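You operate a simulated robot arm through the tools that you are given. There is no shell and no other tool.

You are at the controls of a simulated robot arm. One attempt, no reset.

TASK
Free the stop button, turn the speed to fast and run one test piece.
Fine: power switch off at the end.

Only the result counts: the job must be done as asked and must still hold three seconds after the hand-in. Knocking over, shifting, dropping, spilling or breaking anything else fails it.

THE ROBOT
A 7-joint arm with a two-finger parallel gripper, fixed in place. Base frame: the origin is at the foot of the arm, x ahead of it, y to its left, z up. Readings come in cm, degrees, newtons and seconds.
Its first joint turns from -132.0 to 132.0 degrees. Payload 3.91 kg.
Tool frame: the origin (TCP) lies between the finger pads and is the grasp point; the fingertips stand 3 cm ahead of it; z points along the fingers, y is the line along which they close. Largest opening 11 cm; finger width 2, thickness 1; the body of the gripper, 4.8 by 11.2 cm, starts 5.5 cm behind the TCP.
Orientation is that of the tool frame in the base frame, as [roll, pitch, yaw] about the fixed x, y, z axes, in that order (R = Rz(yaw) Ry(pitch) Rx(roll)). With the fingers straight down and closing along the base's y, the tool's x points along the base's -x, its y along +y and its z along -z.

THE INTERFACE
- The arm moves only by the tool apply_moves. Its argument "series" is a list of rows, each an object (a shift or turn left out is 0, a gripper value left out holds the last) with "rotation": the turn, a rotation vector about the tool's x, y, z in degrees, a list of three; "linear": the shift along the tool's x, y, z in cm, a list of three; "gripper": the gripper command, from -1 (shut) to 1 (fully open), values between in proportion. In form: [{"rotation": [rx, ry, rz], "linear": [x, y, z], "gripper": gripper}, ...]. A call has 1 to 20 rows; each row shifts and turns the commanded pose from where the row before left it, along the tool's axes as they then stand. A row lasts 0.2 s, in which the tool goes at most 5 cm and 8.6 degrees; a call with a longer step from one row to the next is refused whole, and so is a gripper value outside its range. Where a pose cannot be reached the arm comes as near as it can. A force on the tool above 40 N (or 10 N above the force at the start of the call, whichever is more), or a blocked arm, ends the call early, and 0.2 s more pass. Each finger travels about 10.8 cm/s and halts on what it meets, pressing with about 43 N; the grip force reading is that of the motor and also rises with nothing between the fingers. The clock runs only during rows and for 0.2 s after the last one: add rows that do not move to give the fingers time. The reply holds the time, the measured pose of the TCP, the force on the tool along the base axes, the opening and the grip force, in the units named above and with some noise, with the torque about the TCP (base axes, N m) and any sound that the robot's microphone picked up.
- Cameras (640 x 400 px; columns grow to the right, rows downward): "scene" is fixed at [39.9, 50.25, 154.37]; the picture's right is [-0.19, -0.98, 0.00], its down [-0.71, 0.14, -0.69] and it looks along [0.68, -0.13, -0.72] (base axes); focal length 325 px, centre (320, 200). "wrist" rides on the gripper at [7.2, 1.7, -10.3] in the tool frame; the picture's right is [-0.23, 0.97, 0.00], its down [-0.76, -0.18, -0.62] and it looks along [-0.61, -0.14, 0.78] (tool axes); focal length 222 px, centre (320, 200).
- capture(camera): a new picture of that camera. No time passes.
- locate(camera, pixels): for up to 12 pixels [column, row] of the newest picture of that camera ("zoom" is the newest enlarged one), the place [x, y, z] in the base frame of the surface seen there, good to about 0.3 cm. No time passes.
- enlarge(camera, box): a new picture of the part [left, top, right, bottom] of that camera's present view, enlarged. No time passes.
- hand_in(): hands the job in; it is judged then, once.

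Leave the gripper open and the arm clear of the work at the hand-in unless told otherwise.

The tools are called after "Call:" by a JSON object that holds its "method" and its "body". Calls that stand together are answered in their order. apply_moves: Moves the arm, as the interface text tells. Its arguments: {"type":"object","properties":{"series":{"type":"array","items":{"type":"object","properties":{"rotation":{"type":"array","items":{"type":"number"}},"linear":{"type":"array","items":{"type":"number"}},"gripper":{"type":"number"}}}}},"required":["series"]} The other tools are called the same way: capture (camera) takes a picture; locate (camera, pixels) gives the place of the surface under pixels of a picture; enlarge (camera, box) takes an enlarged picture of a part of a camera's view; hand_in () hands the job in.

At the start:

```text
time_s: 0.0
tcp_pos: [66.2, 31.25, 125.99]
orientation: [179.9, 0.0, 180.0]
contact_force: [-0.1, -0.5, -0.7]
torque: [-0.02, 0.06, -0.01]
gripper_width: 11.04
gripper_force: 0.1
```

scene: 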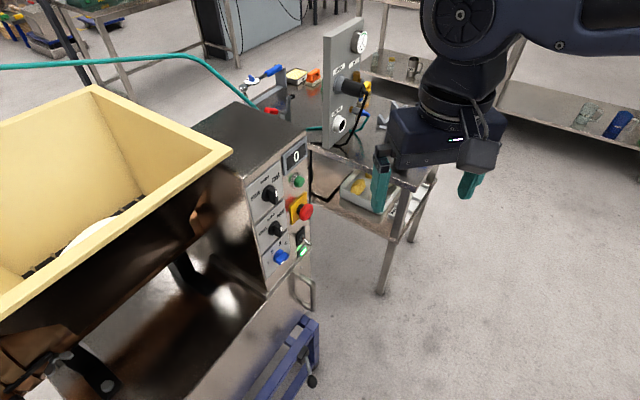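
wrist: 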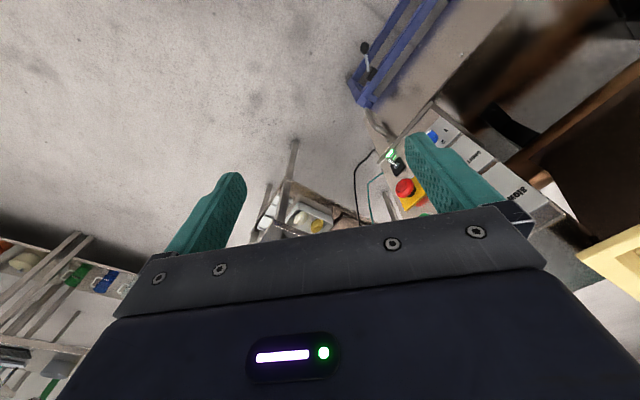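

I see a machine with a control panel around (285,210) in the scene view: a display "0", two black knobs, a green button, a red stop button, a blue button and a green lit switch. I'll enlarge the panel to read the labels.

Call:
{"method": "enlarge", "body": {"camera": "scene", "box": [230, 130, 340, 300]}}

Call:
{"method": "enlarge", "body": {"camera": "wrist", "box": [350, 90, 560, 230]}}

Call:
{"method": "enlarge", "body": {"camera": "scene", "box": [240, 10, 400, 220]}}

```text
2.35 times, centred on (285, 215) of scene
```

zoom: 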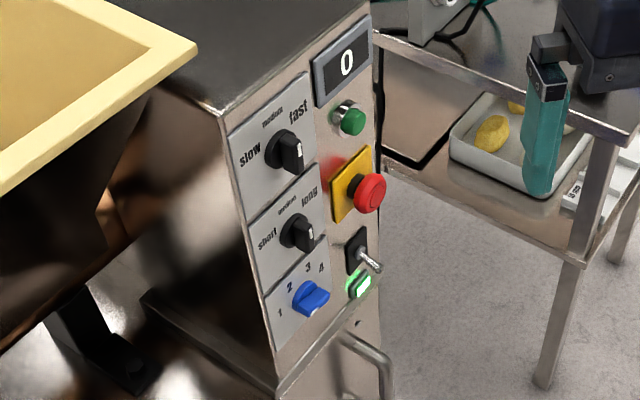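

```text
2.86 times, centred on (455, 160) of wrist
```

zoom: 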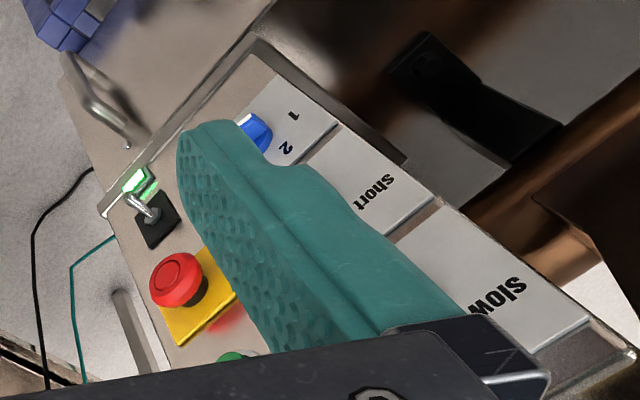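

```text
1.90 times, centred on (320, 115) of scene
```

zoom: 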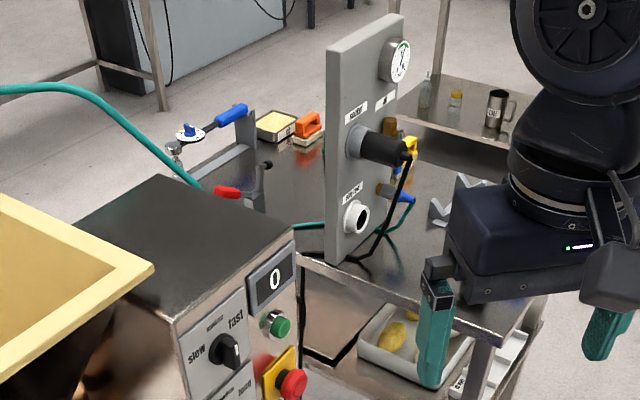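

The panel has speed (slow/medium/fast), a length knob (short/medium/long), a blue 1–4 selector, a display, a green push button, a red mushroom stop button, and a toggle with a green lamp. I'll zoom in again and locate these parts.

Call:
{"method": "enlarge", "body": {"camera": "scene", "box": [240, 135, 330, 215]}}

Call:
{"method": "enlarge", "body": {"camera": "scene", "box": [250, 190, 330, 270]}}

Call:
{"method": "locate", "body": {"camera": "scene", "pixels": [[253, 180], [306, 137], [302, 215], [265, 290], [270, 194], [299, 181], [306, 211], [294, 215], [276, 229], [281, 257], [294, 156], [303, 250]]}}

```text
5.00 times, centred on (285, 175) of scene
```

zoom: 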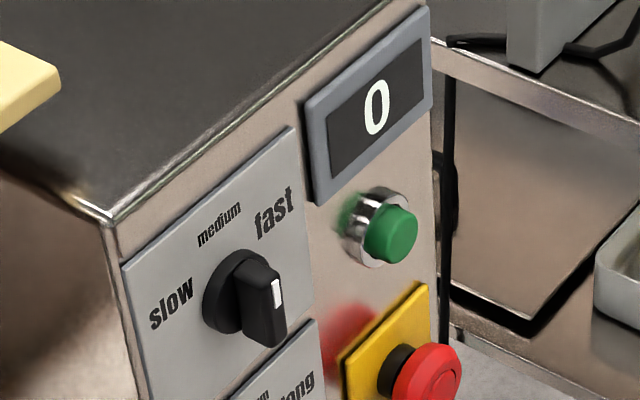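

```text
5.00 times, centred on (290, 230) of scene
```

zoom: 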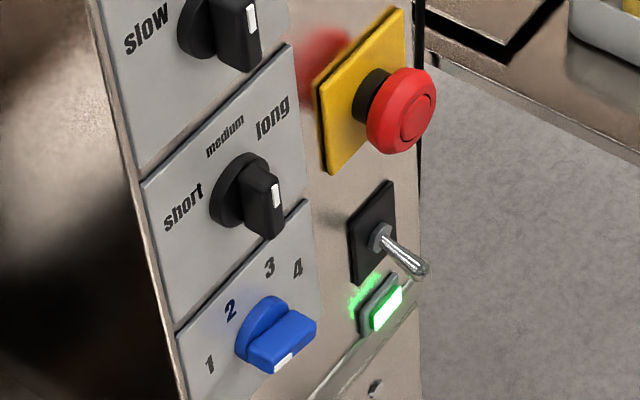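

```text
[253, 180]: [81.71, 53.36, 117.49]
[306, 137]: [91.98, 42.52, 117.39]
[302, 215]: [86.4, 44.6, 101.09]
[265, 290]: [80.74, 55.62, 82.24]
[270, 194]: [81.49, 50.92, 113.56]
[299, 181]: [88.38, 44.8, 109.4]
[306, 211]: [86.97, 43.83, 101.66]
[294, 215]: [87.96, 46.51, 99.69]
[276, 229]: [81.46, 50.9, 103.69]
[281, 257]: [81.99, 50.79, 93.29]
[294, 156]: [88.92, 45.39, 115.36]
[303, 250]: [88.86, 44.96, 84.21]
```

The panel stands upright. Its top corners are at about (81.7, 53.4, 117.5) and (92.0, 42.5, 117.4), so it faces along roughly (-0.72, -0.69, 0). The tool is about 26 cm in front of it. I'll turn the tool to face the panel horizontally: yaw about the tool z, then pitch about the tool y.

Call:
{"method": "apply_moves", "body": {"series": [{"rotation": [0, 0, -7.3], "gripper": 1}, {"rotation": [0, 0, -7.3]}, {"rotation": [0, 0, -7.3]}, {"rotation": [0, 0, -7.3]}, {"rotation": [0, 0, -7.3]}, {"rotation": [0, 0, -7.3]}, {"rotation": [0, -8.182, 0]}, {"rotation": [0, -8.182, 0]}, {"rotation": [0, -8.182, 0]}, {"rotation": [0, -8.182, 0]}, {"rotation": [0, -8.182, 0]}, {"rotation": [0, -8.182, 0]}, {"rotation": [0, -8.182, 0]}, {"rotation": [0, -8.182, 0]}, {"rotation": [0, -8.182, 0]}, {"rotation": [0, -8.182, 0]}, {"rotation": [0, -8.182, 0]}, {}]}}

Call:
{"method": "capture", "body": {"camera": "wrist"}}

Call:
{"method": "capture", "body": {"camera": "scene"}}

```text
time_s: 3.8
tcp_pos: [66.07, 31.53, 126.03]
orientation: [170.8, 87.2, -144.5]
contact_force: [0.1, 0.0, 0.2]
torque: [0.0, 0.02, 0.0]
gripper_width: 11.0
gripper_force: 0.0
out of reach, approached as far as the arm can: row 14
```

```text
taken
```

wrist: 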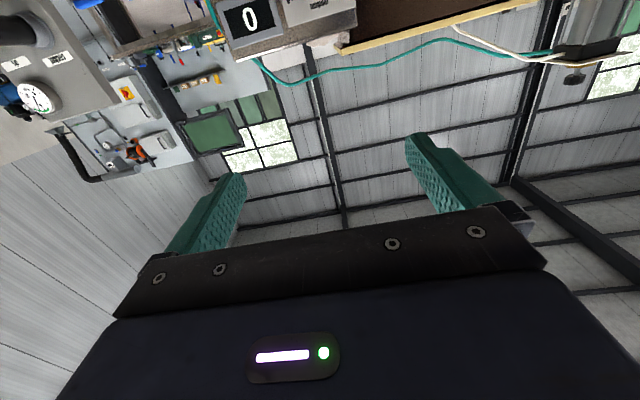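

```text
taken
```

scene: 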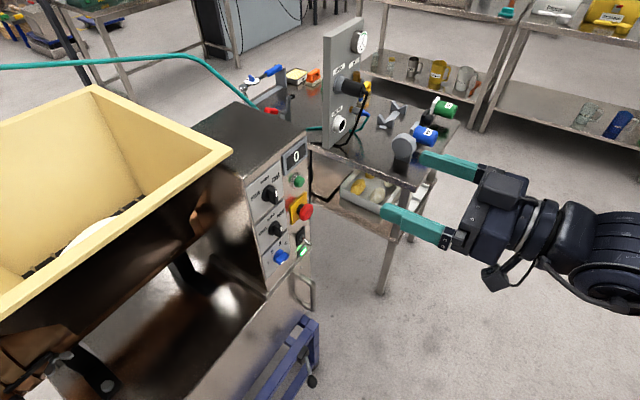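

The tool now faces the panel; its pointing direction is about (0.71, 0.70, -0.05). The wrist camera sits below the gripper looking up, so the panel appears upside down at the top of the picture, with the display at (250,18). I'll lower 20 cm along tool x to bring the panel into view.

Call:
{"method": "apply_moves", "body": {"series": [{"linear": [4, 0, 0]}, {"linear": [4, 0, 0]}, {"linear": [4, 0, 0]}, {"linear": [4, 0, 0]}, {"linear": [4, 0, 0]}, {"linear": [4, 0, 0]}, {}]}}

Call:
{"method": "capture", "body": {"camera": "wrist"}}

Call:
{"method": "capture", "body": {"camera": "scene"}}

```text
time_s: 5.4
tcp_pos: [65.64, 31.09, 110.1]
orientation: [170.8, 86.9, -144.4]
contact_force: [-0.3, -1.4, 0.6]
torque: [0.01, 0.0, 0.0]
gripper_width: 11.03
gripper_force: 0.1
out of reach, approached as far as the arm can: row 5, 6
```

```text
taken
```

wrist: 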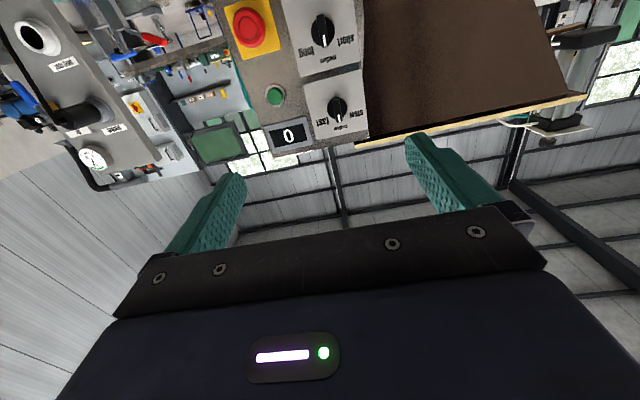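

```text
taken
```

scene: 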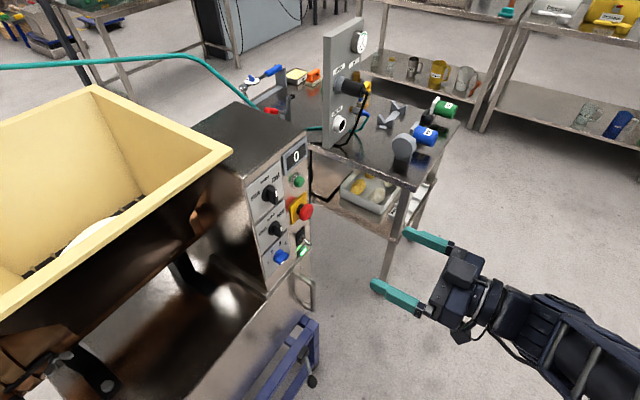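

The arm reached z = 110.1 and reports that going lower is out of reach this close to the base. The panel is now visible upside down at (300,70). I'll zoom in on it.

Call:
{"method": "enlarge", "body": {"camera": "wrist", "box": [210, 0, 380, 150]}}

Call:
{"method": "locate", "body": {"camera": "wrist", "pixels": [[250, 25], [276, 95], [322, 30], [337, 108], [268, 130], [305, 146], [366, 137], [240, 10], [300, 30], [310, 105], [360, 105], [340, 130]]}}

```text
2.67 times, centred on (295, 75) of wrist
```

zoom: 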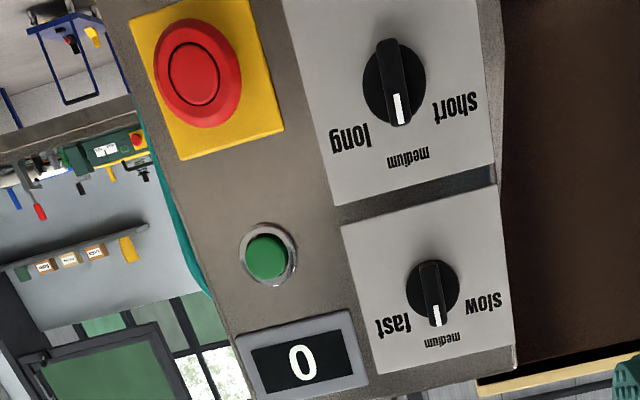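

```text
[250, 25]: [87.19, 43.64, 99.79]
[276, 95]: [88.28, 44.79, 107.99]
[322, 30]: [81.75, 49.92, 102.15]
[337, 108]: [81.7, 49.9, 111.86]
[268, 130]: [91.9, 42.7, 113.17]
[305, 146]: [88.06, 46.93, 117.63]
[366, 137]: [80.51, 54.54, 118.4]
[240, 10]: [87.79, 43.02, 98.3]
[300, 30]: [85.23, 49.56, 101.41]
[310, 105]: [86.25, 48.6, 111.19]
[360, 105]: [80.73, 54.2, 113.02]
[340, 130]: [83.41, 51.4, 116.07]
```

The speed knob's white mark points up to "medium"; "fast" lies to the upper right. The length knob is also on medium. The panel plane is x+y ≈ 134.9, so the normal lies at 45°. In panel coordinates u=(x−y)/√2, the parts are:
- Speed knob: u≈22.5, z≈112
- Stop button: u≈30.8, z≈100
- Green button: u≈30.75, z≈108

Next I'll locate possible obstacles: the hopper rim, the handle, the toggle and the bench panel.

Call:
{"method": "locate", "body": {"camera": "scene", "pixels": [[230, 150], [205, 175], [180, 200], [314, 283], [300, 300], [303, 236], [301, 251], [340, 124], [352, 88], [322, 140], [358, 40], [314, 320]]}}

Call:
{"method": "locate", "body": {"camera": "wrist", "pixels": [[370, 40], [450, 60], [540, 40], [580, 90], [460, 120], [360, 145], [585, 40], [38, 38], [80, 110], [95, 158], [555, 130], [225, 20]]}}

Call:
{"method": "enlarge", "body": {"camera": "scene", "box": [270, 190, 340, 320]}}

```text
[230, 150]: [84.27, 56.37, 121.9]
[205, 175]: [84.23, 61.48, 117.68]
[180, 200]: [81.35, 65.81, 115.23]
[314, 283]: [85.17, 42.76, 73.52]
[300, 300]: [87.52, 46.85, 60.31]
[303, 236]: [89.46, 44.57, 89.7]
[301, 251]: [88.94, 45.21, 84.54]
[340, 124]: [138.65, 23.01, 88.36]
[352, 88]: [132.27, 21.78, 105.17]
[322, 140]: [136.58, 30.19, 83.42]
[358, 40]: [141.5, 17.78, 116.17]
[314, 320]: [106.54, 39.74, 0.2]
```

```text
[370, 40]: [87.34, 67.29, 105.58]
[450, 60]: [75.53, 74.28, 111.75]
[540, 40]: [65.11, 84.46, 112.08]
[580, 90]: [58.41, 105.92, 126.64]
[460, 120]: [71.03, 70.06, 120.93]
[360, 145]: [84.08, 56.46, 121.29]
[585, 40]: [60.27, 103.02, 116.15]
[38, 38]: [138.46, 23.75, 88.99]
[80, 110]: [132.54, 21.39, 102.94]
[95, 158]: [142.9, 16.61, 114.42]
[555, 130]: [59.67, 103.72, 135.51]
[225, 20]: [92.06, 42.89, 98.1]
```

```text
3.08 times, centred on (305, 255) of scene
```

zoom: 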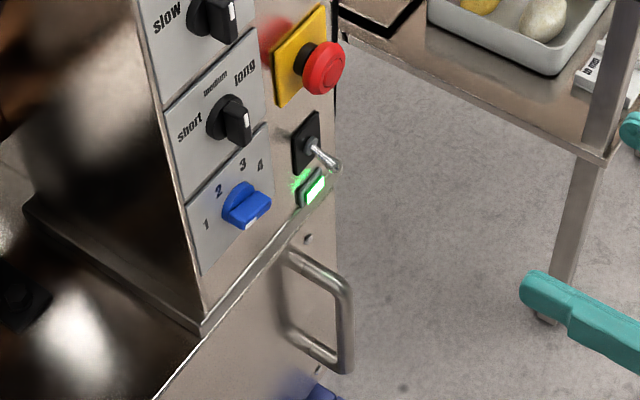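

There are no obstacles in front of the panel plane apart from the panel's own controls; the hopper rim lies behind it at d≈99. The unreachable rows were dropped, so the commanded pose equals the measured one. Now I'll move forward about 14 cm and sideways 6.4 cm toward the stop button, pitching up 3° to level the tool.

Call:
{"method": "apply_moves", "body": {"series": [{"linear": [0, -1.07, 2.3]}, {"linear": [0, -1.07, 2.3]}, {"linear": [0, -1.07, 2.3]}, {"linear": [0, -1.07, 2.3]}, {"linear": [0, -1.07, 2.3]}, {"linear": [0, -1.07, 2.3]}, {"rotation": [0, -3.0, 0]}, {"linear": [3, 0, 0]}, {"linear": [3, 0, 0]}, {"linear": [3, 0, 0]}, {}]}}

Call:
{"method": "capture", "body": {"camera": "wrist"}}

Call:
{"method": "capture", "body": {"camera": "scene"}}

```text
time_s: 7.8
tcp_pos: [79.92, 36.19, 100.36]
orientation: [79.7, 89.5, 124.9]
contact_force: [0.3, 0.0, -0.4]
torque: [-0.02, 0.01, -0.01]
gripper_width: 10.98
gripper_force: 0.0
```

```text
taken
```

wrist: 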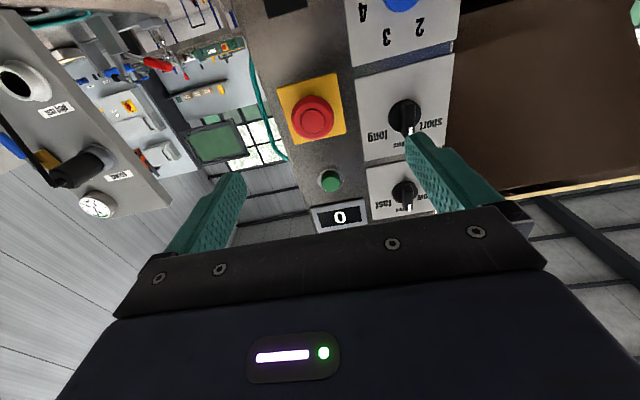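

```text
taken
```

scene: 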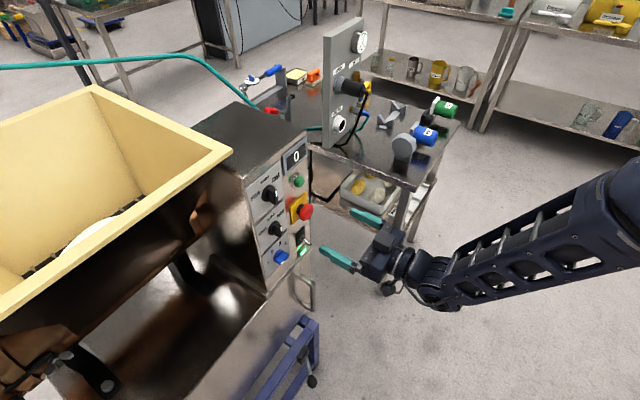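

All rows were reached: the TCP is at d=82.1, u=30.9, z=100.4, with the stop button straight ahead at wrist (312,117). I'll zoom in and locate its face, rim and backing plate precisely.

Call:
{"method": "enlarge", "body": {"camera": "wrist", "box": [250, 50, 450, 230]}}

Call:
{"method": "locate", "body": {"camera": "wrist", "pixels": [[312, 117], [295, 117], [331, 117], [312, 101], [312, 134], [285, 95], [338, 90], [330, 181], [403, 192], [404, 115], [407, 208], [340, 135]]}}

```text
2.22 times, centred on (350, 140) of wrist
```

zoom: 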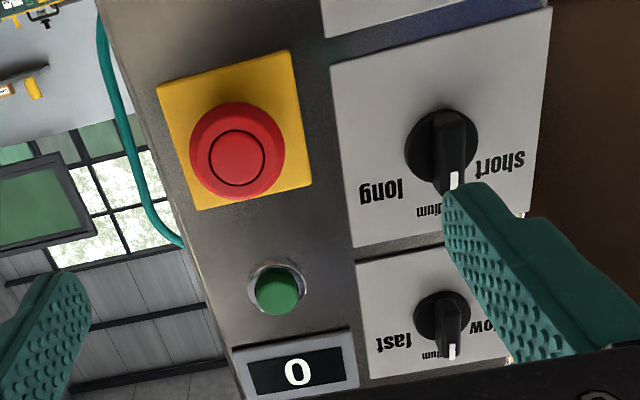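

```text
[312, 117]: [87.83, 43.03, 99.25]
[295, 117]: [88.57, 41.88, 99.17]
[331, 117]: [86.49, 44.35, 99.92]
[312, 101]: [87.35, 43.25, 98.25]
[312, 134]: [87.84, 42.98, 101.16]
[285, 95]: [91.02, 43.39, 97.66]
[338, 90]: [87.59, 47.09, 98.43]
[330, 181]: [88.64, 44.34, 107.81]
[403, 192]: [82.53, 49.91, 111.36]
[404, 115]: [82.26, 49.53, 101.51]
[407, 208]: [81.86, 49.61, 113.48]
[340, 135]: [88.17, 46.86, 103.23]
```

I'll measure the yellow plate corners, the rim of the red head, and both knobs and the green button in this zoomed picture for better centres.

Call:
{"method": "locate", "body": {"camera": "zoom", "pixels": [[164, 92], [286, 58], [306, 180], [204, 204], [237, 157], [195, 150], [278, 160], [236, 108], [237, 185], [278, 290], [278, 275], [278, 306]]}}

Call:
{"method": "locate", "body": {"camera": "zoom", "pixels": [[450, 115], [455, 150], [453, 182], [440, 148], [412, 150], [477, 150], [440, 300], [452, 350], [449, 320], [418, 315], [468, 312], [395, 235]]}}

```text
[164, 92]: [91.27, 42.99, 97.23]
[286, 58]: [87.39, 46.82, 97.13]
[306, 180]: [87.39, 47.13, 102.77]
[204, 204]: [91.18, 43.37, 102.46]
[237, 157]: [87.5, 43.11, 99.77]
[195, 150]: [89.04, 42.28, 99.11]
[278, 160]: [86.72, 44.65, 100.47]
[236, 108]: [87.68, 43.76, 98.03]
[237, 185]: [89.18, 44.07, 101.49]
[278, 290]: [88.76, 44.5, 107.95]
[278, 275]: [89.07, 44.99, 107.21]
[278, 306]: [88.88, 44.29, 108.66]
```

```text
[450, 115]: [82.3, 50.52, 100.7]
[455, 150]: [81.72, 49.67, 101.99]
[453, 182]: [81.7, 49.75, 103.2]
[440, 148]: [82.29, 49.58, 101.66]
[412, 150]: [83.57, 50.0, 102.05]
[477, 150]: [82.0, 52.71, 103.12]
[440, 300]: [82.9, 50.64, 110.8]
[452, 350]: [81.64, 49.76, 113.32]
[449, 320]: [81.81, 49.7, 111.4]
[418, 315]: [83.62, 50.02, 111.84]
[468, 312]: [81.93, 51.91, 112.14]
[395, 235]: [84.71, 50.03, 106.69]
```

The stop button's centre is at u≈31.3, z≈99.9, with its face at d≈92.4 and the yellow plate at d≈95.0. I'll narrow the opening to about 6.5 cm and advance 9 cm. The tips will then straddle the red head and stop about 0.8 cm short of the plate.

Call:
{"method": "apply_moves", "body": {"series": [{"gripper": 0.18}, {"linear": [0.23, -0.2, 0]}, {"linear": [0.23, -0.2, 2]}, {"linear": [0, 0, 2]}, {"linear": [0, 0, 2]}, {"linear": [0, 0, 1.6]}, {}]}}

Call:
{"method": "capture", "body": {"camera": "wrist"}}

Call:
{"method": "enlarge", "body": {"camera": "scene", "box": [240, 150, 380, 290]}}

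```text
time_s: 9.4
tcp_pos: [85.72, 40.99, 99.99]
orientation: [83.7, 89.5, 129.0]
contact_force: [0.3, -0.7, 0.2]
torque: [-0.01, -0.01, 0.01]
gripper_width: 6.47
gripper_force: 0.0
out of reach, approached as far as the arm can: row 6
```

```text
taken
```

wrist: 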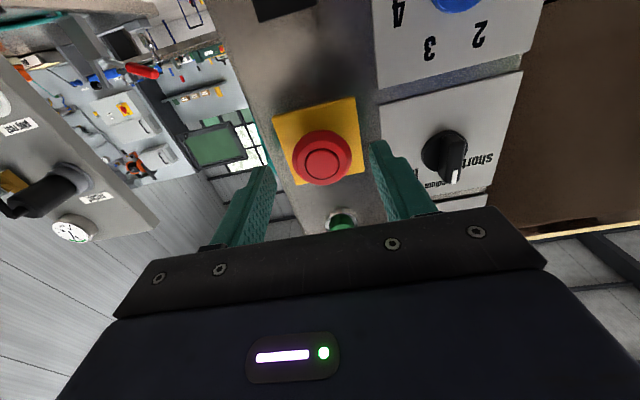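

```text
2.86 times, centred on (310, 220) of scene
```

zoom: 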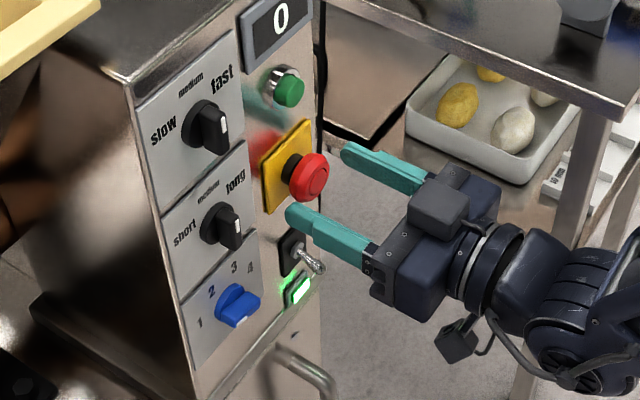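

The TCP is at d=89.6, u=31.6, z=100.0, so the tips are just at the face of the button. Row 6 was flagged as marginal reach. I'll look closely at the button face for any markings before going on.

Call:
{"method": "enlarge", "body": {"camera": "wrist", "box": [250, 80, 410, 240]}}

Call:
{"method": "locate", "body": {"camera": "wrist", "pixels": [[321, 165], [294, 158], [350, 160], [322, 138], [322, 178], [375, 150], [268, 175], [342, 226], [398, 190], [240, 210], [445, 148], [453, 178]]}}

```text
2.50 times, centred on (330, 160) of wrist
```

zoom: 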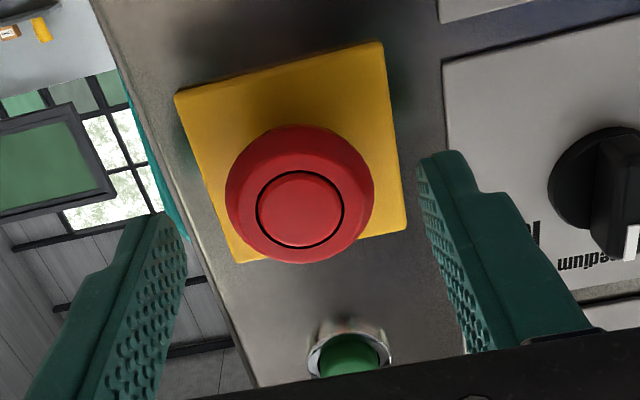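

```text
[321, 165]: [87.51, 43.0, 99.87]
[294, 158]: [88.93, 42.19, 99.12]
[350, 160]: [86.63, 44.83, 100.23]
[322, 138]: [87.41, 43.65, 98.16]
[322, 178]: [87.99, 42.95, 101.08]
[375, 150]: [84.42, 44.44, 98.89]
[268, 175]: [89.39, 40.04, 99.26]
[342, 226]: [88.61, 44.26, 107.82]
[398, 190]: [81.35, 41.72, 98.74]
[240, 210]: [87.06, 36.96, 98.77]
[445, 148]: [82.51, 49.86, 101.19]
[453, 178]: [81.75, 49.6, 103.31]
```

There are no arrows on the head. The fingers straddle it evenly: finger pads at u≈28.3 and 34.9, button centre at about 31.4. I'll advance 1.4 cm in small steps with a 0.15 cm lateral correction.

Call:
{"method": "apply_moves", "body": {"series": [{"linear": [0, 0.15, 0.35]}, {"linear": [0, 0, 0.35]}, {"linear": [0, 0, 0.35]}, {"linear": [0, 0, 0.35]}, {}]}}

Call:
{"method": "enlarge", "body": {"camera": "scene", "box": [240, 150, 380, 290]}}

Call:
{"method": "enlarge", "body": {"camera": "wrist", "box": [250, 80, 410, 240]}}

```text
time_s: 10.6
tcp_pos: [86.86, 41.75, 99.92]
orientation: [83.3, 89.6, 128.6]
contact_force: [-0.5, 0.4, -0.2]
torque: [-0.01, -0.03, 0.02]
gripper_width: 6.5
gripper_force: 0.1
out of reach, approached as far as the arm can: row 4
```

```text
2.86 times, centred on (310, 220) of scene
```

zoom: 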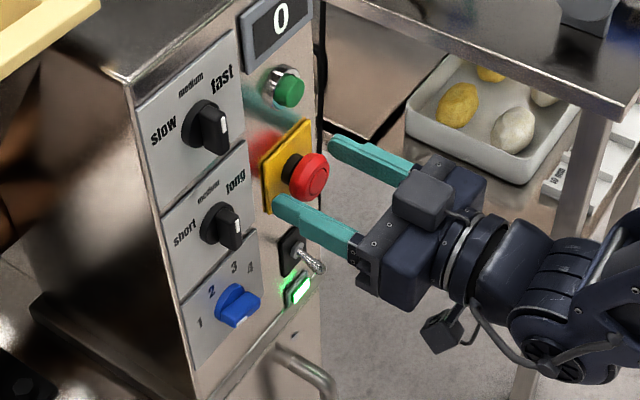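

```text
2.50 times, centred on (330, 160) of wrist
```

zoom: 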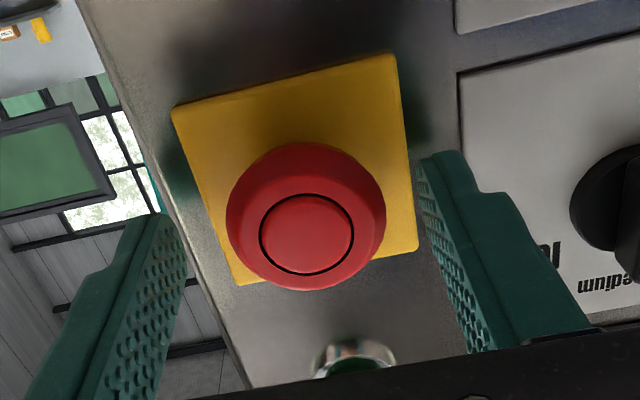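

The TCP is at d=90.9, u=31.9, so the reach limit has pushed it about 0.4 cm sideways. I'll correct laterally by 0.4 cm and then close on the red head.

Call:
{"method": "apply_moves", "body": {"series": [{"linear": [0, 0.2, 0]}, {"linear": [0, 0.2, 0]}, {}]}}

```text
time_s: 11.4
tcp_pos: [86.76, 41.92, 100.11]
orientation: [84.3, 89.5, 129.4]
contact_force: [0.1, 0.1, 0.5]
torque: [0.0, 0.04, -0.02]
gripper_width: 6.48
gripper_force: 0.1
out of reach, approached as far as the arm can: row 2
```

u is 31.7 and the target is about 31.4. I'll nudge again while backing off slightly to ease the reach.

Call:
{"method": "apply_moves", "body": {"series": [{"linear": [0, 0.15, -0.15]}, {"linear": [0, 0.15, 0]}, {}]}}

Call:
{"method": "capture", "body": {"camera": "wrist"}}

```text
time_s: 12.2
tcp_pos: [86.77, 41.63, 100.18]
orientation: [83.2, 89.5, 128.5]
contact_force: [-0.7, 0.1, 0.7]
torque: [0.02, -0.02, -0.01]
gripper_width: 6.51
gripper_force: 0.0
out of reach, approached as far as the arm can: row 2
```

```text
taken
```

wrist: 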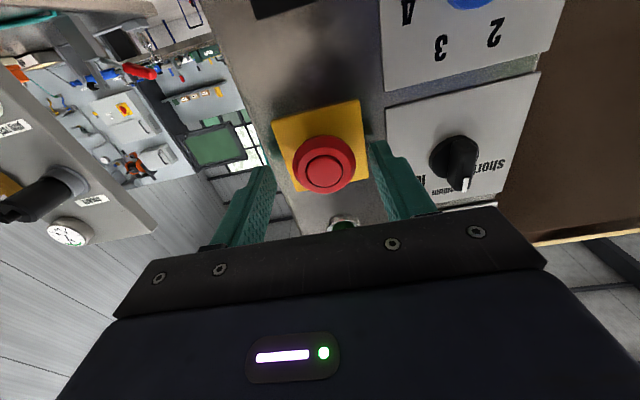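

Sideways motion seems blocked by a joint limit rather than distance. I'll back off 4 cm and turn the tool −45° about its own axis. That gives room for a clockwise twist later and shows whether the limit eases.

Call:
{"method": "apply_moves", "body": {"series": [{"linear": [0, 0, -2]}, {"linear": [0, 0, -2]}, {"rotation": [0, 0, -7.5]}, {"rotation": [0, 0, -7.5]}, {"rotation": [0, 0, -7.5]}, {"rotation": [0, 0, -7.5]}, {"rotation": [0, 0, -7.5]}, {"rotation": [0, 0, -7.5]}, {}]}}

Call:
{"method": "capture", "body": {"camera": "wrist"}}

```text
time_s: 14.2
tcp_pos: [87.72, 33.95, 104.95]
orientation: [-91.6, 45.6, -45.6]
contact_force: [-0.3, -0.3, -0.1]
torque: [0.01, 0.01, 0.03]
gripper_width: 6.49
gripper_force: 0.1
out of reach, approached as far as the arm can: row 3, 4, 5, 6, 7, 8
```

```text
taken
```

wrist: 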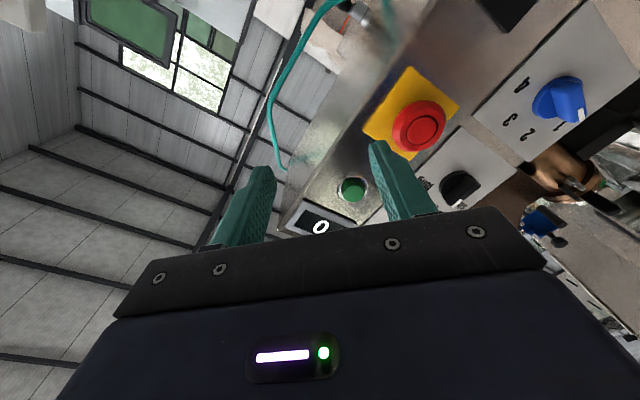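

Turning that way runs into the last joint's limit: the rotation was reached, but the TCP drifted to u≈38, z≈105, still clear of everything. The other direction should be free. I'll turn +75°, ending at +30° from nominal, and check the position holds.

Call:
{"method": "apply_moves", "body": {"series": [{"linear": [0, 0, -1], "rotation": [0, 0, 7.5]}, {"rotation": [0, 0, 7.5]}, {"rotation": [0, 0, 7.5]}, {"rotation": [0, 0, 7.5]}, {"rotation": [0, 0, 7.5]}, {"rotation": [0, 0, 7.5]}, {"rotation": [0, 0, 7.5]}, {"rotation": [0, 0, 7.5]}, {"rotation": [0, 0, 7.5]}, {"rotation": [0, 0, 7.5]}, {}]}}

```text
time_s: 16.6
tcp_pos: [87.0, 33.34, 104.99]
orientation: [89.7, 59.4, 134.5]
contact_force: [0.8, 1.1, 0.2]
torque: [0.01, -0.01, -0.01]
gripper_width: 6.48
gripper_force: 0.0
```

That was reached with no limit. The tool is at +30°, u=37.9, z=105.0, d=85.1. Now I'll shift it back in front of the stop button (u=31.4, z=99.9): tool-frame shift x +7.7, y +3.1.

Call:
{"method": "apply_moves", "body": {"series": [{"linear": [1.92, 0.78, 0]}, {"linear": [1.92, 0.78, 0]}, {"linear": [1.92, 0.78, 0]}, {"linear": [1.92, 0.78, 0]}, {}]}}

Call:
{"method": "capture", "body": {"camera": "wrist"}}

Call:
{"method": "capture", "body": {"camera": "scene"}}

```text
time_s: 17.8
tcp_pos: [82.47, 37.83, 99.89]
orientation: [89.7, 59.6, 134.3]
contact_force: [1.8, -1.9, 0.6]
torque: [0.02, -0.04, 0.18]
gripper_width: 6.49
gripper_force: 0.0
```

```text
taken
```

wrist: 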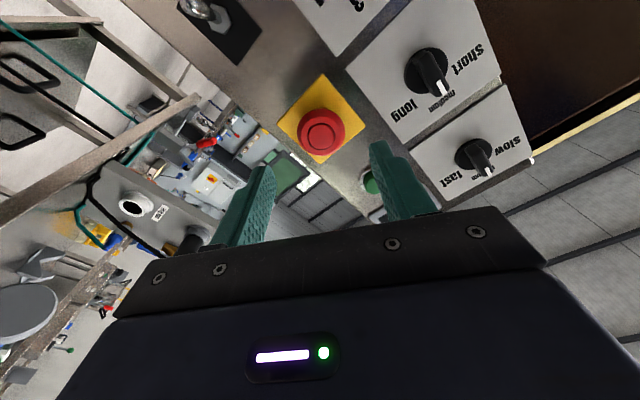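

```text
taken
```

scene: 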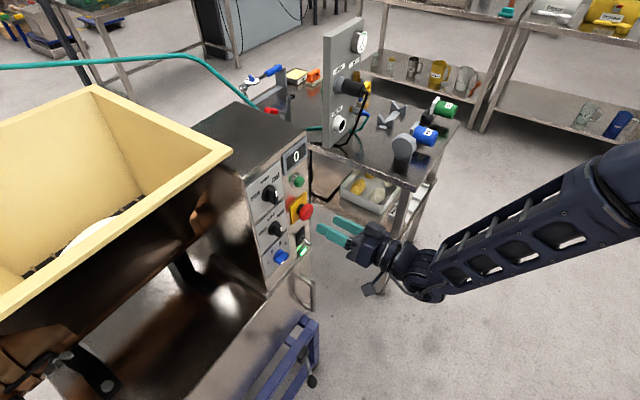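

The TCP is now at u=31.6, z=99.9, d=85.1. I'll advance 5.9 cm in steps so the tips sit on either side of the red head, with a small 0.15 cm lateral correction.

Call:
{"method": "apply_moves", "body": {"series": [{"linear": [0.08, 0.15, 1.5]}, {"linear": [0, 0, 1.5]}, {"linear": [0, 0, 1.5]}, {"linear": [0, 0, 0.7]}, {"linear": [0, 0, 0.7]}, {}]}}

Call:
{"method": "capture", "body": {"camera": "wrist"}}

Call:
{"method": "enlarge", "body": {"camera": "scene", "box": [240, 150, 380, 290]}}

```text
time_s: 19.2
tcp_pos: [86.5, 42.21, 100.01]
orientation: [89.8, 59.5, 134.5]
contact_force: [0.7, -0.6, 0.1]
torque: [0.01, -0.01, -0.02]
gripper_width: 6.51
gripper_force: 0.1
```

```text
taken
```

wrist: 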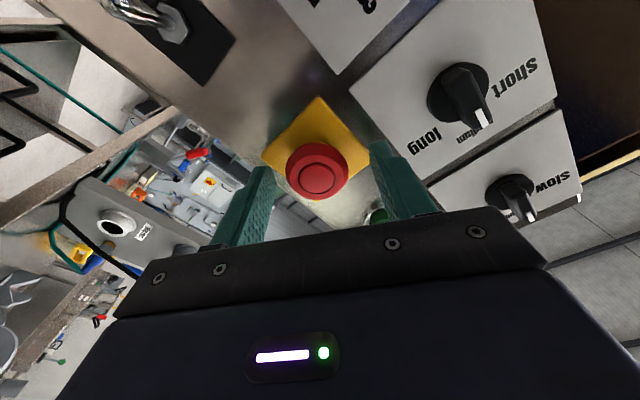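

```text
2.86 times, centred on (310, 220) of scene
```

zoom: 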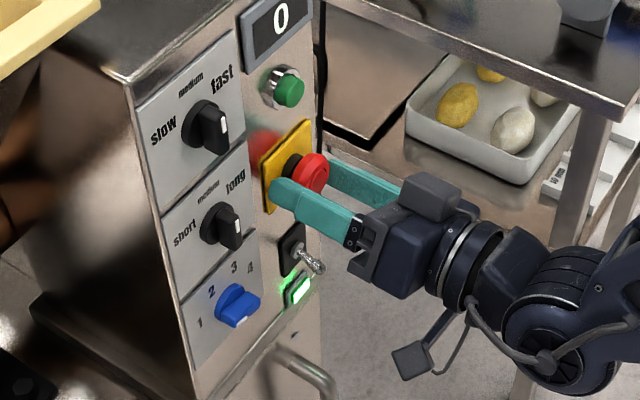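

d=91.0, u=31.3, z=100.0, with the tips around the head and no limit reported. Now I'll close the gripper on the head.

Call:
{"method": "apply_moves", "body": {"series": [{"gripper": -0.2}, {"gripper": -0.4}, {"gripper": -1}, {}, {}]}}

Call:
{"method": "capture", "body": {"camera": "wrist"}}

```text
time_s: 20.4
tcp_pos: [86.61, 42.06, 99.75]
orientation: [89.8, 59.4, 134.5]
contact_force: [13.7, -13.5, -17.1]
torque: [-0.32, 0.37, -0.35]
gripper_width: 4.05
gripper_force: 45.1
```

```text
taken
```

wrist: 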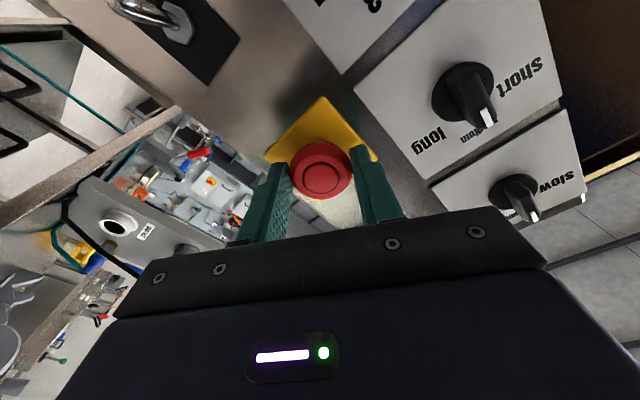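

I've got a grip at width 4.05 cm. A sideways load of about 25 N suggests the tool is slightly off-centre, so I'll relax 0.15 cm toward −y and begin twisting clockwise (+z) gently.

Call:
{"method": "apply_moves", "body": {"series": [{"linear": [0, -0.15, 0], "gripper": -1}, {"rotation": [0, 0, 5]}, {"rotation": [0, 0, 5]}, {"rotation": [0, 0, 5]}, {}]}}

Call:
{"method": "capture", "body": {"camera": "wrist"}}

```text
time_s: 21.6
tcp_pos: [86.49, 42.19, 99.92]
orientation: [89.9, 44.4, 134.4]
contact_force: [3.8, -13.6, -13.5]
torque: [-0.11, 0.16, -0.11]
gripper_width: 4.05
gripper_force: 45.1
```

```text
taken
```

wrist: 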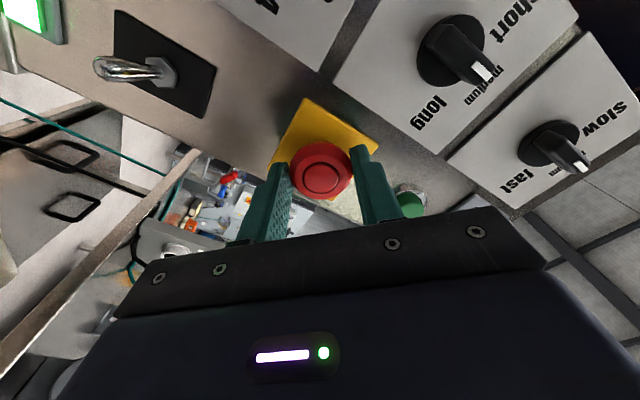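

The tool turned 15° with little torque, and the button is pushing back about 7 N along the axis. I'll keep twisting another 30°.

Call:
{"method": "apply_moves", "body": {"series": [{"rotation": [0, 0, 6]}, {"rotation": [0, 0, 6]}, {"rotation": [0, 0, 6]}, {"rotation": [0, 0, 6]}, {"rotation": [0, 0, 6]}, {}]}}

Call:
{"method": "capture", "body": {"camera": "wrist"}}

Call:
{"method": "enlarge", "body": {"camera": "scene", "box": [240, 150, 380, 290]}}

```text
time_s: 23.0
tcp_pos: [86.58, 42.17, 99.96]
orientation: [89.8, 14.5, 134.6]
contact_force: [-7.0, -10.0, 1.4]
torque: [0.1, -0.15, -0.26]
gripper_width: 3.99
gripper_force: 45.1
```

```text
taken
```

wrist: 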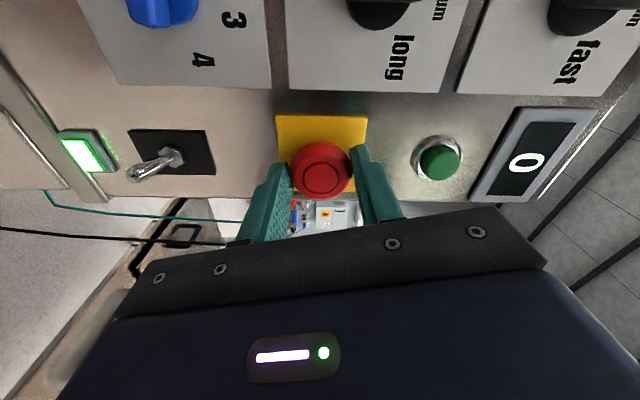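

```text
2.86 times, centred on (310, 220) of scene
```

zoom: 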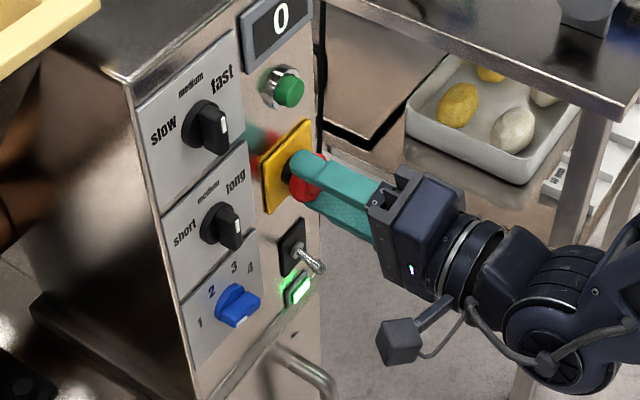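

I've twisted 45° in total, and the head is now pushing outward with about 12 N, which hints at release. I'll twist another 20° while easing outward 0.4 cm.

Call:
{"method": "apply_moves", "body": {"series": [{"rotation": [0, 0, 7]}, {"rotation": [0, 0, 7]}, {"rotation": [0, 0, 6], "linear": [0, 0, -0.2]}, {"linear": [0, 0, -0.2]}, {}]}}

Call:
{"method": "capture", "body": {"camera": "wrist"}}

```text
time_s: 24.2
tcp_pos: [86.05, 42.0, 100.05]
orientation: [89.7, -5.5, 134.7]
contact_force: [-7.6, 1.6, 17.1]
torque: [-0.29, -0.7, 0.46]
gripper_width: 4.18
gripper_force: 45.8
```

```text
taken
```

wrist: 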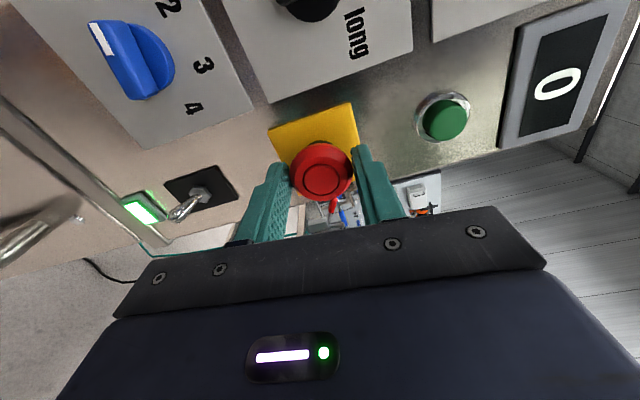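

Torque about the tool axis rose to about −0.7 N·m, so the twist is at its end stop. I'll open the gripper and see whether the head has popped out.

Call:
{"method": "apply_moves", "body": {"series": [{"rotation": [0, 0, -4]}, {"gripper": 0.18}, {}, {}]}}

Call:
{"method": "capture", "body": {"camera": "wrist"}}

Call:
{"method": "enlarge", "body": {"camera": "scene", "box": [240, 150, 380, 290]}}

```text
time_s: 25.2
tcp_pos: [86.28, 41.83, 99.98]
orientation: [90.0, -1.6, 134.5]
contact_force: [-0.8, 0.9, 0.6]
torque: [-0.03, 0.01, 0.01]
gripper_width: 6.48
gripper_force: 0.1
```

```text
taken
```

wrist: 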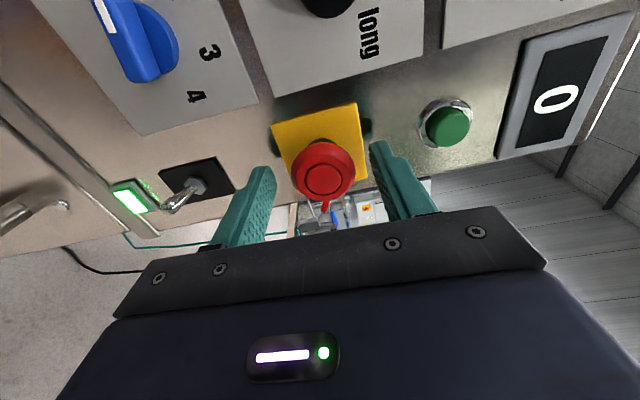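

```text
2.86 times, centred on (310, 220) of scene
```

zoom: 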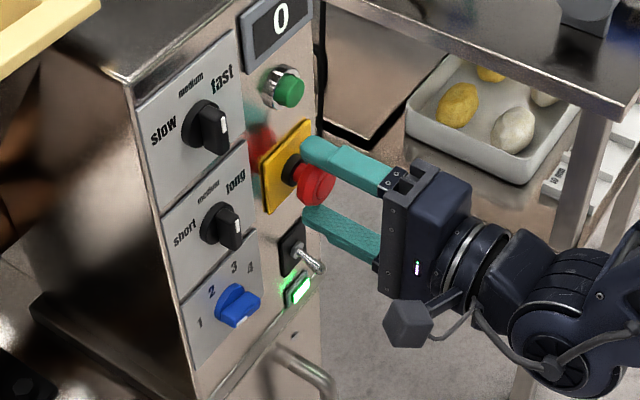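

The red head now sits visibly further out: its centre in the scene zoom moved from about (310,177) to (315,184). I'll measure its face now and then back straight out.

Call:
{"method": "locate", "body": {"camera": "wrist", "pixels": [[324, 180], [310, 180], [338, 180], [290, 130], [450, 125]]}}

Call:
{"method": "apply_moves", "body": {"series": [{"linear": [0, 0, -2]}, {"linear": [0, 0, -2]}, {"linear": [0, 0, -2]}, {"linear": [0, 0, -2]}, {}]}}

Call:
{"method": "capture", "body": {"camera": "wrist"}}

Call:
{"method": "enlarge", "body": {"camera": "scene", "box": [240, 150, 340, 280]}}

```text
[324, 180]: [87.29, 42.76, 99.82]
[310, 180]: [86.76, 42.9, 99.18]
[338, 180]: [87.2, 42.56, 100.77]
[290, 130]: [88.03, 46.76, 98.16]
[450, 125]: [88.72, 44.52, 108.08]
```

```text
time_s: 26.4
tcp_pos: [80.48, 36.22, 99.75]
orientation: [90.0, -1.5, 134.6]
contact_force: [0.6, -0.1, -0.3]
torque: [-0.01, 0.0, -0.01]
gripper_width: 6.5
gripper_force: 0.1
```

```text
taken
```

wrist: 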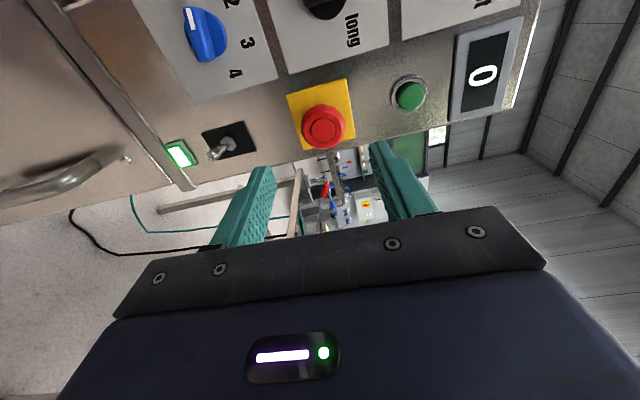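

```text
3.08 times, centred on (290, 215) of scene
```

zoom: 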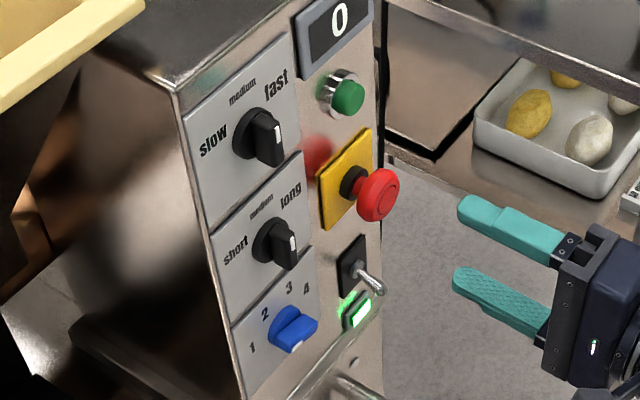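

I'll take the same zoom box as at the start to compare the stop button directly.

Call:
{"method": "enlarge", "body": {"camera": "scene", "box": [250, 190, 330, 270]}}

Call:
{"method": "locate", "body": {"camera": "zoom", "pixels": [[420, 115], [408, 100], [425, 130], [380, 50]]}}

Call:
{"method": "locate", "body": {"camera": "wrist", "pixels": [[323, 125], [312, 125], [334, 125], [323, 118], [409, 95], [322, 8], [290, 98]]}}

```text
5.00 times, centred on (290, 230) of scene
```

zoom: 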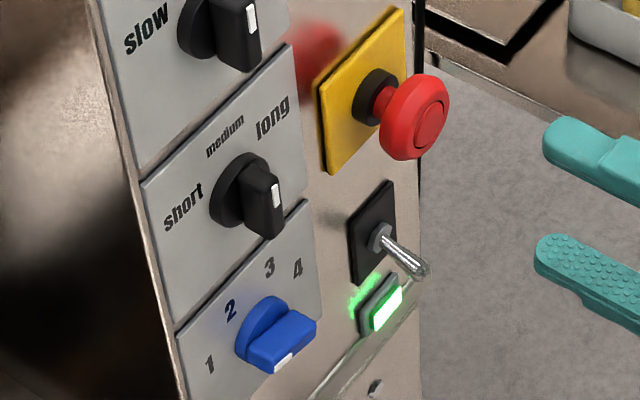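

```text
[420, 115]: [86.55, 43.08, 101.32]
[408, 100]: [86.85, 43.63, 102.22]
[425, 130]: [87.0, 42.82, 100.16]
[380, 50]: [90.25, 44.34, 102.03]
```

```text
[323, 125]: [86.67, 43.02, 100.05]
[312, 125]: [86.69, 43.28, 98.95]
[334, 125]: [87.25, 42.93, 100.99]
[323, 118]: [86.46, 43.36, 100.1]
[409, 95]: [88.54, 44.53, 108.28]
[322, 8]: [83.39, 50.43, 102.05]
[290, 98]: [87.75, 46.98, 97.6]
```

The head is clearly released: its red stem is now showing, and the power lamp is still green. Next is the speed knob. Its bar is vertical, so I need the fingers closing horizontally. I'll turn a further +89°, away from the joint limit, at this standoff.

Call:
{"method": "apply_moves", "body": {"series": [{"rotation": [0, 0, 8.1]}, {"rotation": [0, 0, 8.1]}, {"rotation": [0, 0, 8.1]}, {"rotation": [0, 0, 8.1]}, {"rotation": [0, 0, 8.1]}, {"rotation": [0, 0, 8.1]}, {"rotation": [0, 0, 8.1]}, {"rotation": [0, 0, 8.1]}, {"rotation": [0, 0, 8.1]}, {"rotation": [0, 0, 8.1]}, {"rotation": [0, 0, 8.1]}, {}]}}

Call:
{"method": "capture", "body": {"camera": "wrist"}}

```text
time_s: 29.0
tcp_pos: [80.57, 36.23, 99.86]
orientation: [-79.5, -89.2, -55.9]
contact_force: [0.3, -0.4, -0.2]
torque: [0.03, 0.01, -0.01]
gripper_width: 6.48
gripper_force: 0.2
```

```text
taken
```

wrist: 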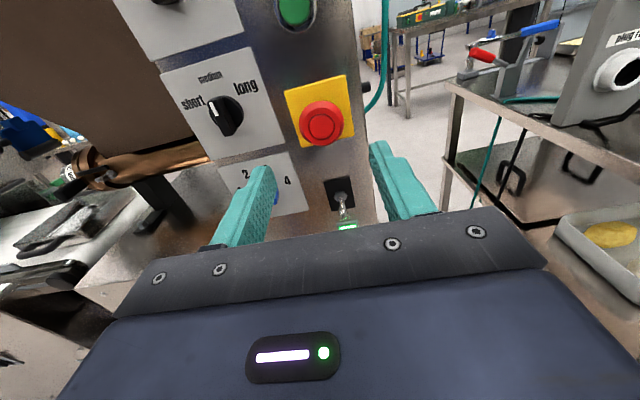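

The rotation was reached and the view is upright now. I'll move up 12 cm and left 8.7 cm to stand in front of the speed knob, still at d≈82.5.

Call:
{"method": "apply_moves", "body": {"series": [{"linear": [2, -1.45, 0]}, {"linear": [2, -1.45, 0]}, {"linear": [2, -1.45, 0]}, {"linear": [2, -1.45, 0]}, {"linear": [2, -1.45, 0]}, {"linear": [2, -1.45, 0]}, {}]}}

Call:
{"method": "capture", "body": {"camera": "wrist"}}

Call:
{"method": "enlarge", "body": {"camera": "wrist", "box": [220, 60, 420, 200]}}

```text
time_s: 30.6
tcp_pos: [79.48, 37.49, 102.21]
orientation: [-64.1, -89.3, -70.7]
contact_force: [0.0, -0.2, -1.2]
torque: [-0.03, -0.02, -0.01]
gripper_width: 6.5
gripper_force: 0.0
out of reach, approached as far as the arm can: row 1, 2, 3, 4, 5, 6
```

```text
taken
```

wrist: 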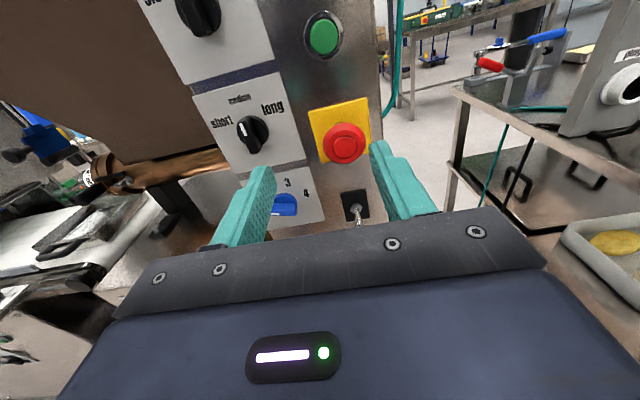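

```text
2.86 times, centred on (320, 130) of wrist
```

zoom: 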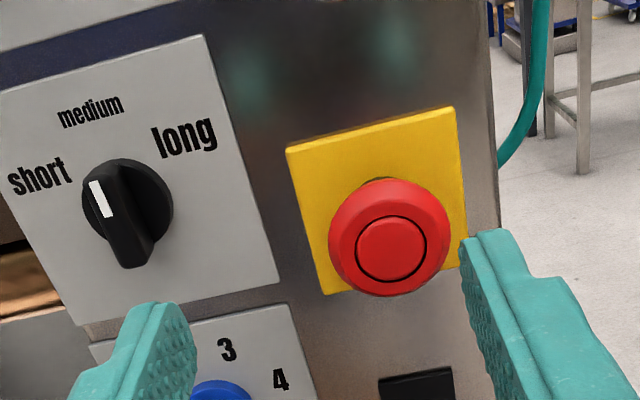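

Moving at this wrist angle hits a joint limit: it only got to u=29.7, z=102.2, well clear of everything. I'll go back to the mid-range wrist angle (−89°) first, then travel, and turn again once in front of the knob.

Call:
{"method": "apply_moves", "body": {"series": [{"rotation": [0, 0, -8.1]}, {"rotation": [0, 0, -8.1]}, {"rotation": [0, 0, -8.1]}, {"rotation": [0, 0, -8.1]}, {"rotation": [0, 0, -8.1]}, {"rotation": [0, 0, -8.1]}, {"rotation": [0, 0, -8.1]}, {"rotation": [0, 0, -8.1]}, {"rotation": [0, 0, -8.1]}, {"rotation": [0, 0, -8.1]}, {"rotation": [0, 0, -8.1]}, {}]}}

```text
time_s: 33.2
tcp_pos: [79.93, 36.72, 104.07]
orientation: [89.8, -1.4, 134.9]
contact_force: [-0.3, 0.2, -0.1]
torque: [-0.03, 0.01, -0.01]
gripper_width: 6.46
gripper_force: 0.0
out of reach, approached as far as the arm can: row 1
```

I'm now at u=30.6, z=104.1, with tool x pointing panel-left and tool y up. I'll move left 8 cm and up 7.7 cm, backing off 2 cm.

Call:
{"method": "apply_moves", "body": {"series": [{"linear": [1.6, 1.55, -0.4]}, {"linear": [1.6, 1.55, -0.4]}, {"linear": [1.6, 1.55, -0.4]}, {"linear": [1.6, 1.55, -0.4]}, {"linear": [1.6, 1.55, -0.4]}, {}]}}

Call:
{"method": "capture", "body": {"camera": "wrist"}}

Call:
{"method": "capture", "body": {"camera": "scene"}}

```text
time_s: 34.6
tcp_pos: [79.82, 36.81, 104.15]
orientation: [89.9, -1.5, 134.9]
contact_force: [0.0, 0.6, -0.7]
torque: [-0.04, -0.01, 0.01]
gripper_width: 6.5
gripper_force: 0.1
out of reach, approached as far as the arm can: row 1, 2, 3, 4, 5
```

```text
taken
```

wrist: 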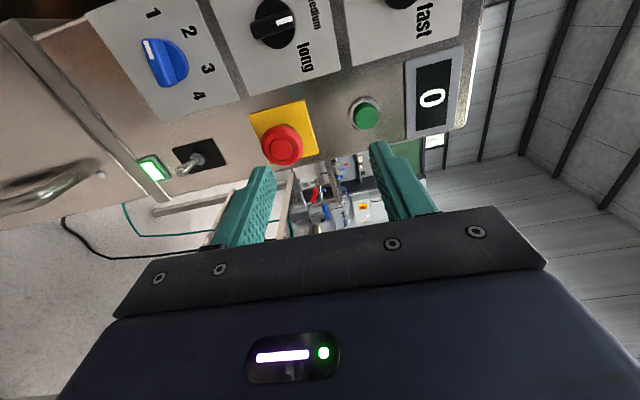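

```text
taken
```

scene: 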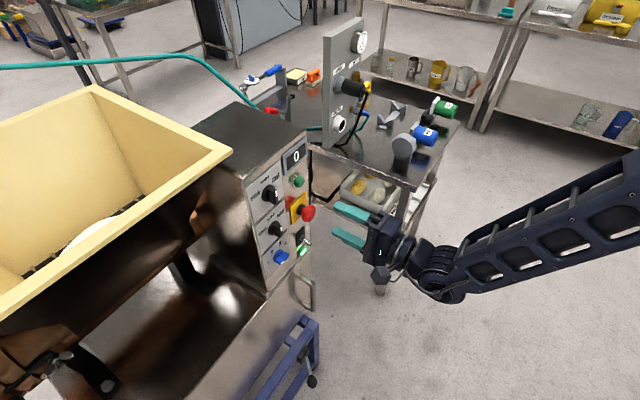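

The arm didn't move at all, so it is pinned at a joint limit in this configuration. I'll locate points along the arm links to understand its posture.

Call:
{"method": "locate", "body": {"camera": "scene", "pixels": [[630, 200], [580, 225], [530, 245], [480, 270], [445, 285], [425, 280], [405, 260], [385, 240], [380, 275], [610, 160], [500, 250], [440, 265]]}}

Call:
{"method": "enlarge", "body": {"camera": "scene", "box": [320, 140, 640, 340]}}

```text
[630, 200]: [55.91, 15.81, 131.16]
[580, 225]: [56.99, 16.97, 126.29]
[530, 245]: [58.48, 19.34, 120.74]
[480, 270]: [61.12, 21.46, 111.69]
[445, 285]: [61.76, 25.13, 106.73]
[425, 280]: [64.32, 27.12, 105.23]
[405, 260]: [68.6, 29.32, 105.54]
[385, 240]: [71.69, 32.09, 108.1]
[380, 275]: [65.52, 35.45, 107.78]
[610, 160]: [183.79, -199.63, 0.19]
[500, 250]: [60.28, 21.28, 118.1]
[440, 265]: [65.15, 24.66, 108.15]
```

```text
2.00 times, centred on (480, 240) of scene
```

zoom: 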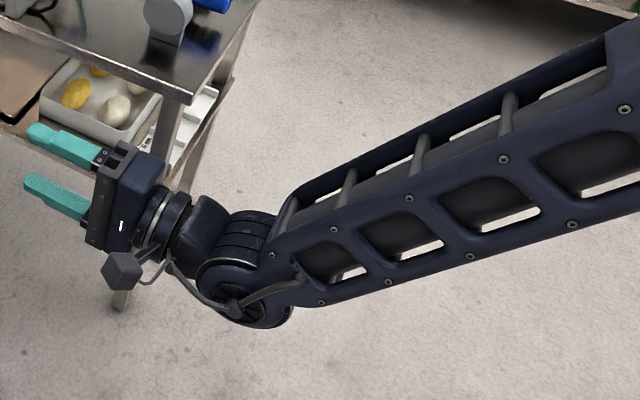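

The forearm comes down steeply from a high elbow, with the wrist bent to horizontal. I'll probe which directions are free with a short call: forward 2, up 2, left 2, then down 2, seeing which rows get flagged.

Call:
{"method": "apply_moves", "body": {"series": [{"linear": [0, 0, 2]}, {"linear": [0, 2, 0]}, {"linear": [2, 0, 0]}, {"linear": [0, -2, 0]}, {}]}}

```text
time_s: 35.8
tcp_pos: [81.53, 37.89, 104.45]
orientation: [89.8, -1.4, 135.0]
contact_force: [0.1, 0.8, -0.5]
torque: [-0.01, 0.01, 0.01]
gripper_width: 6.49
gripper_force: 0.2
out of reach, approached as far as the arm can: row 1, 3
```

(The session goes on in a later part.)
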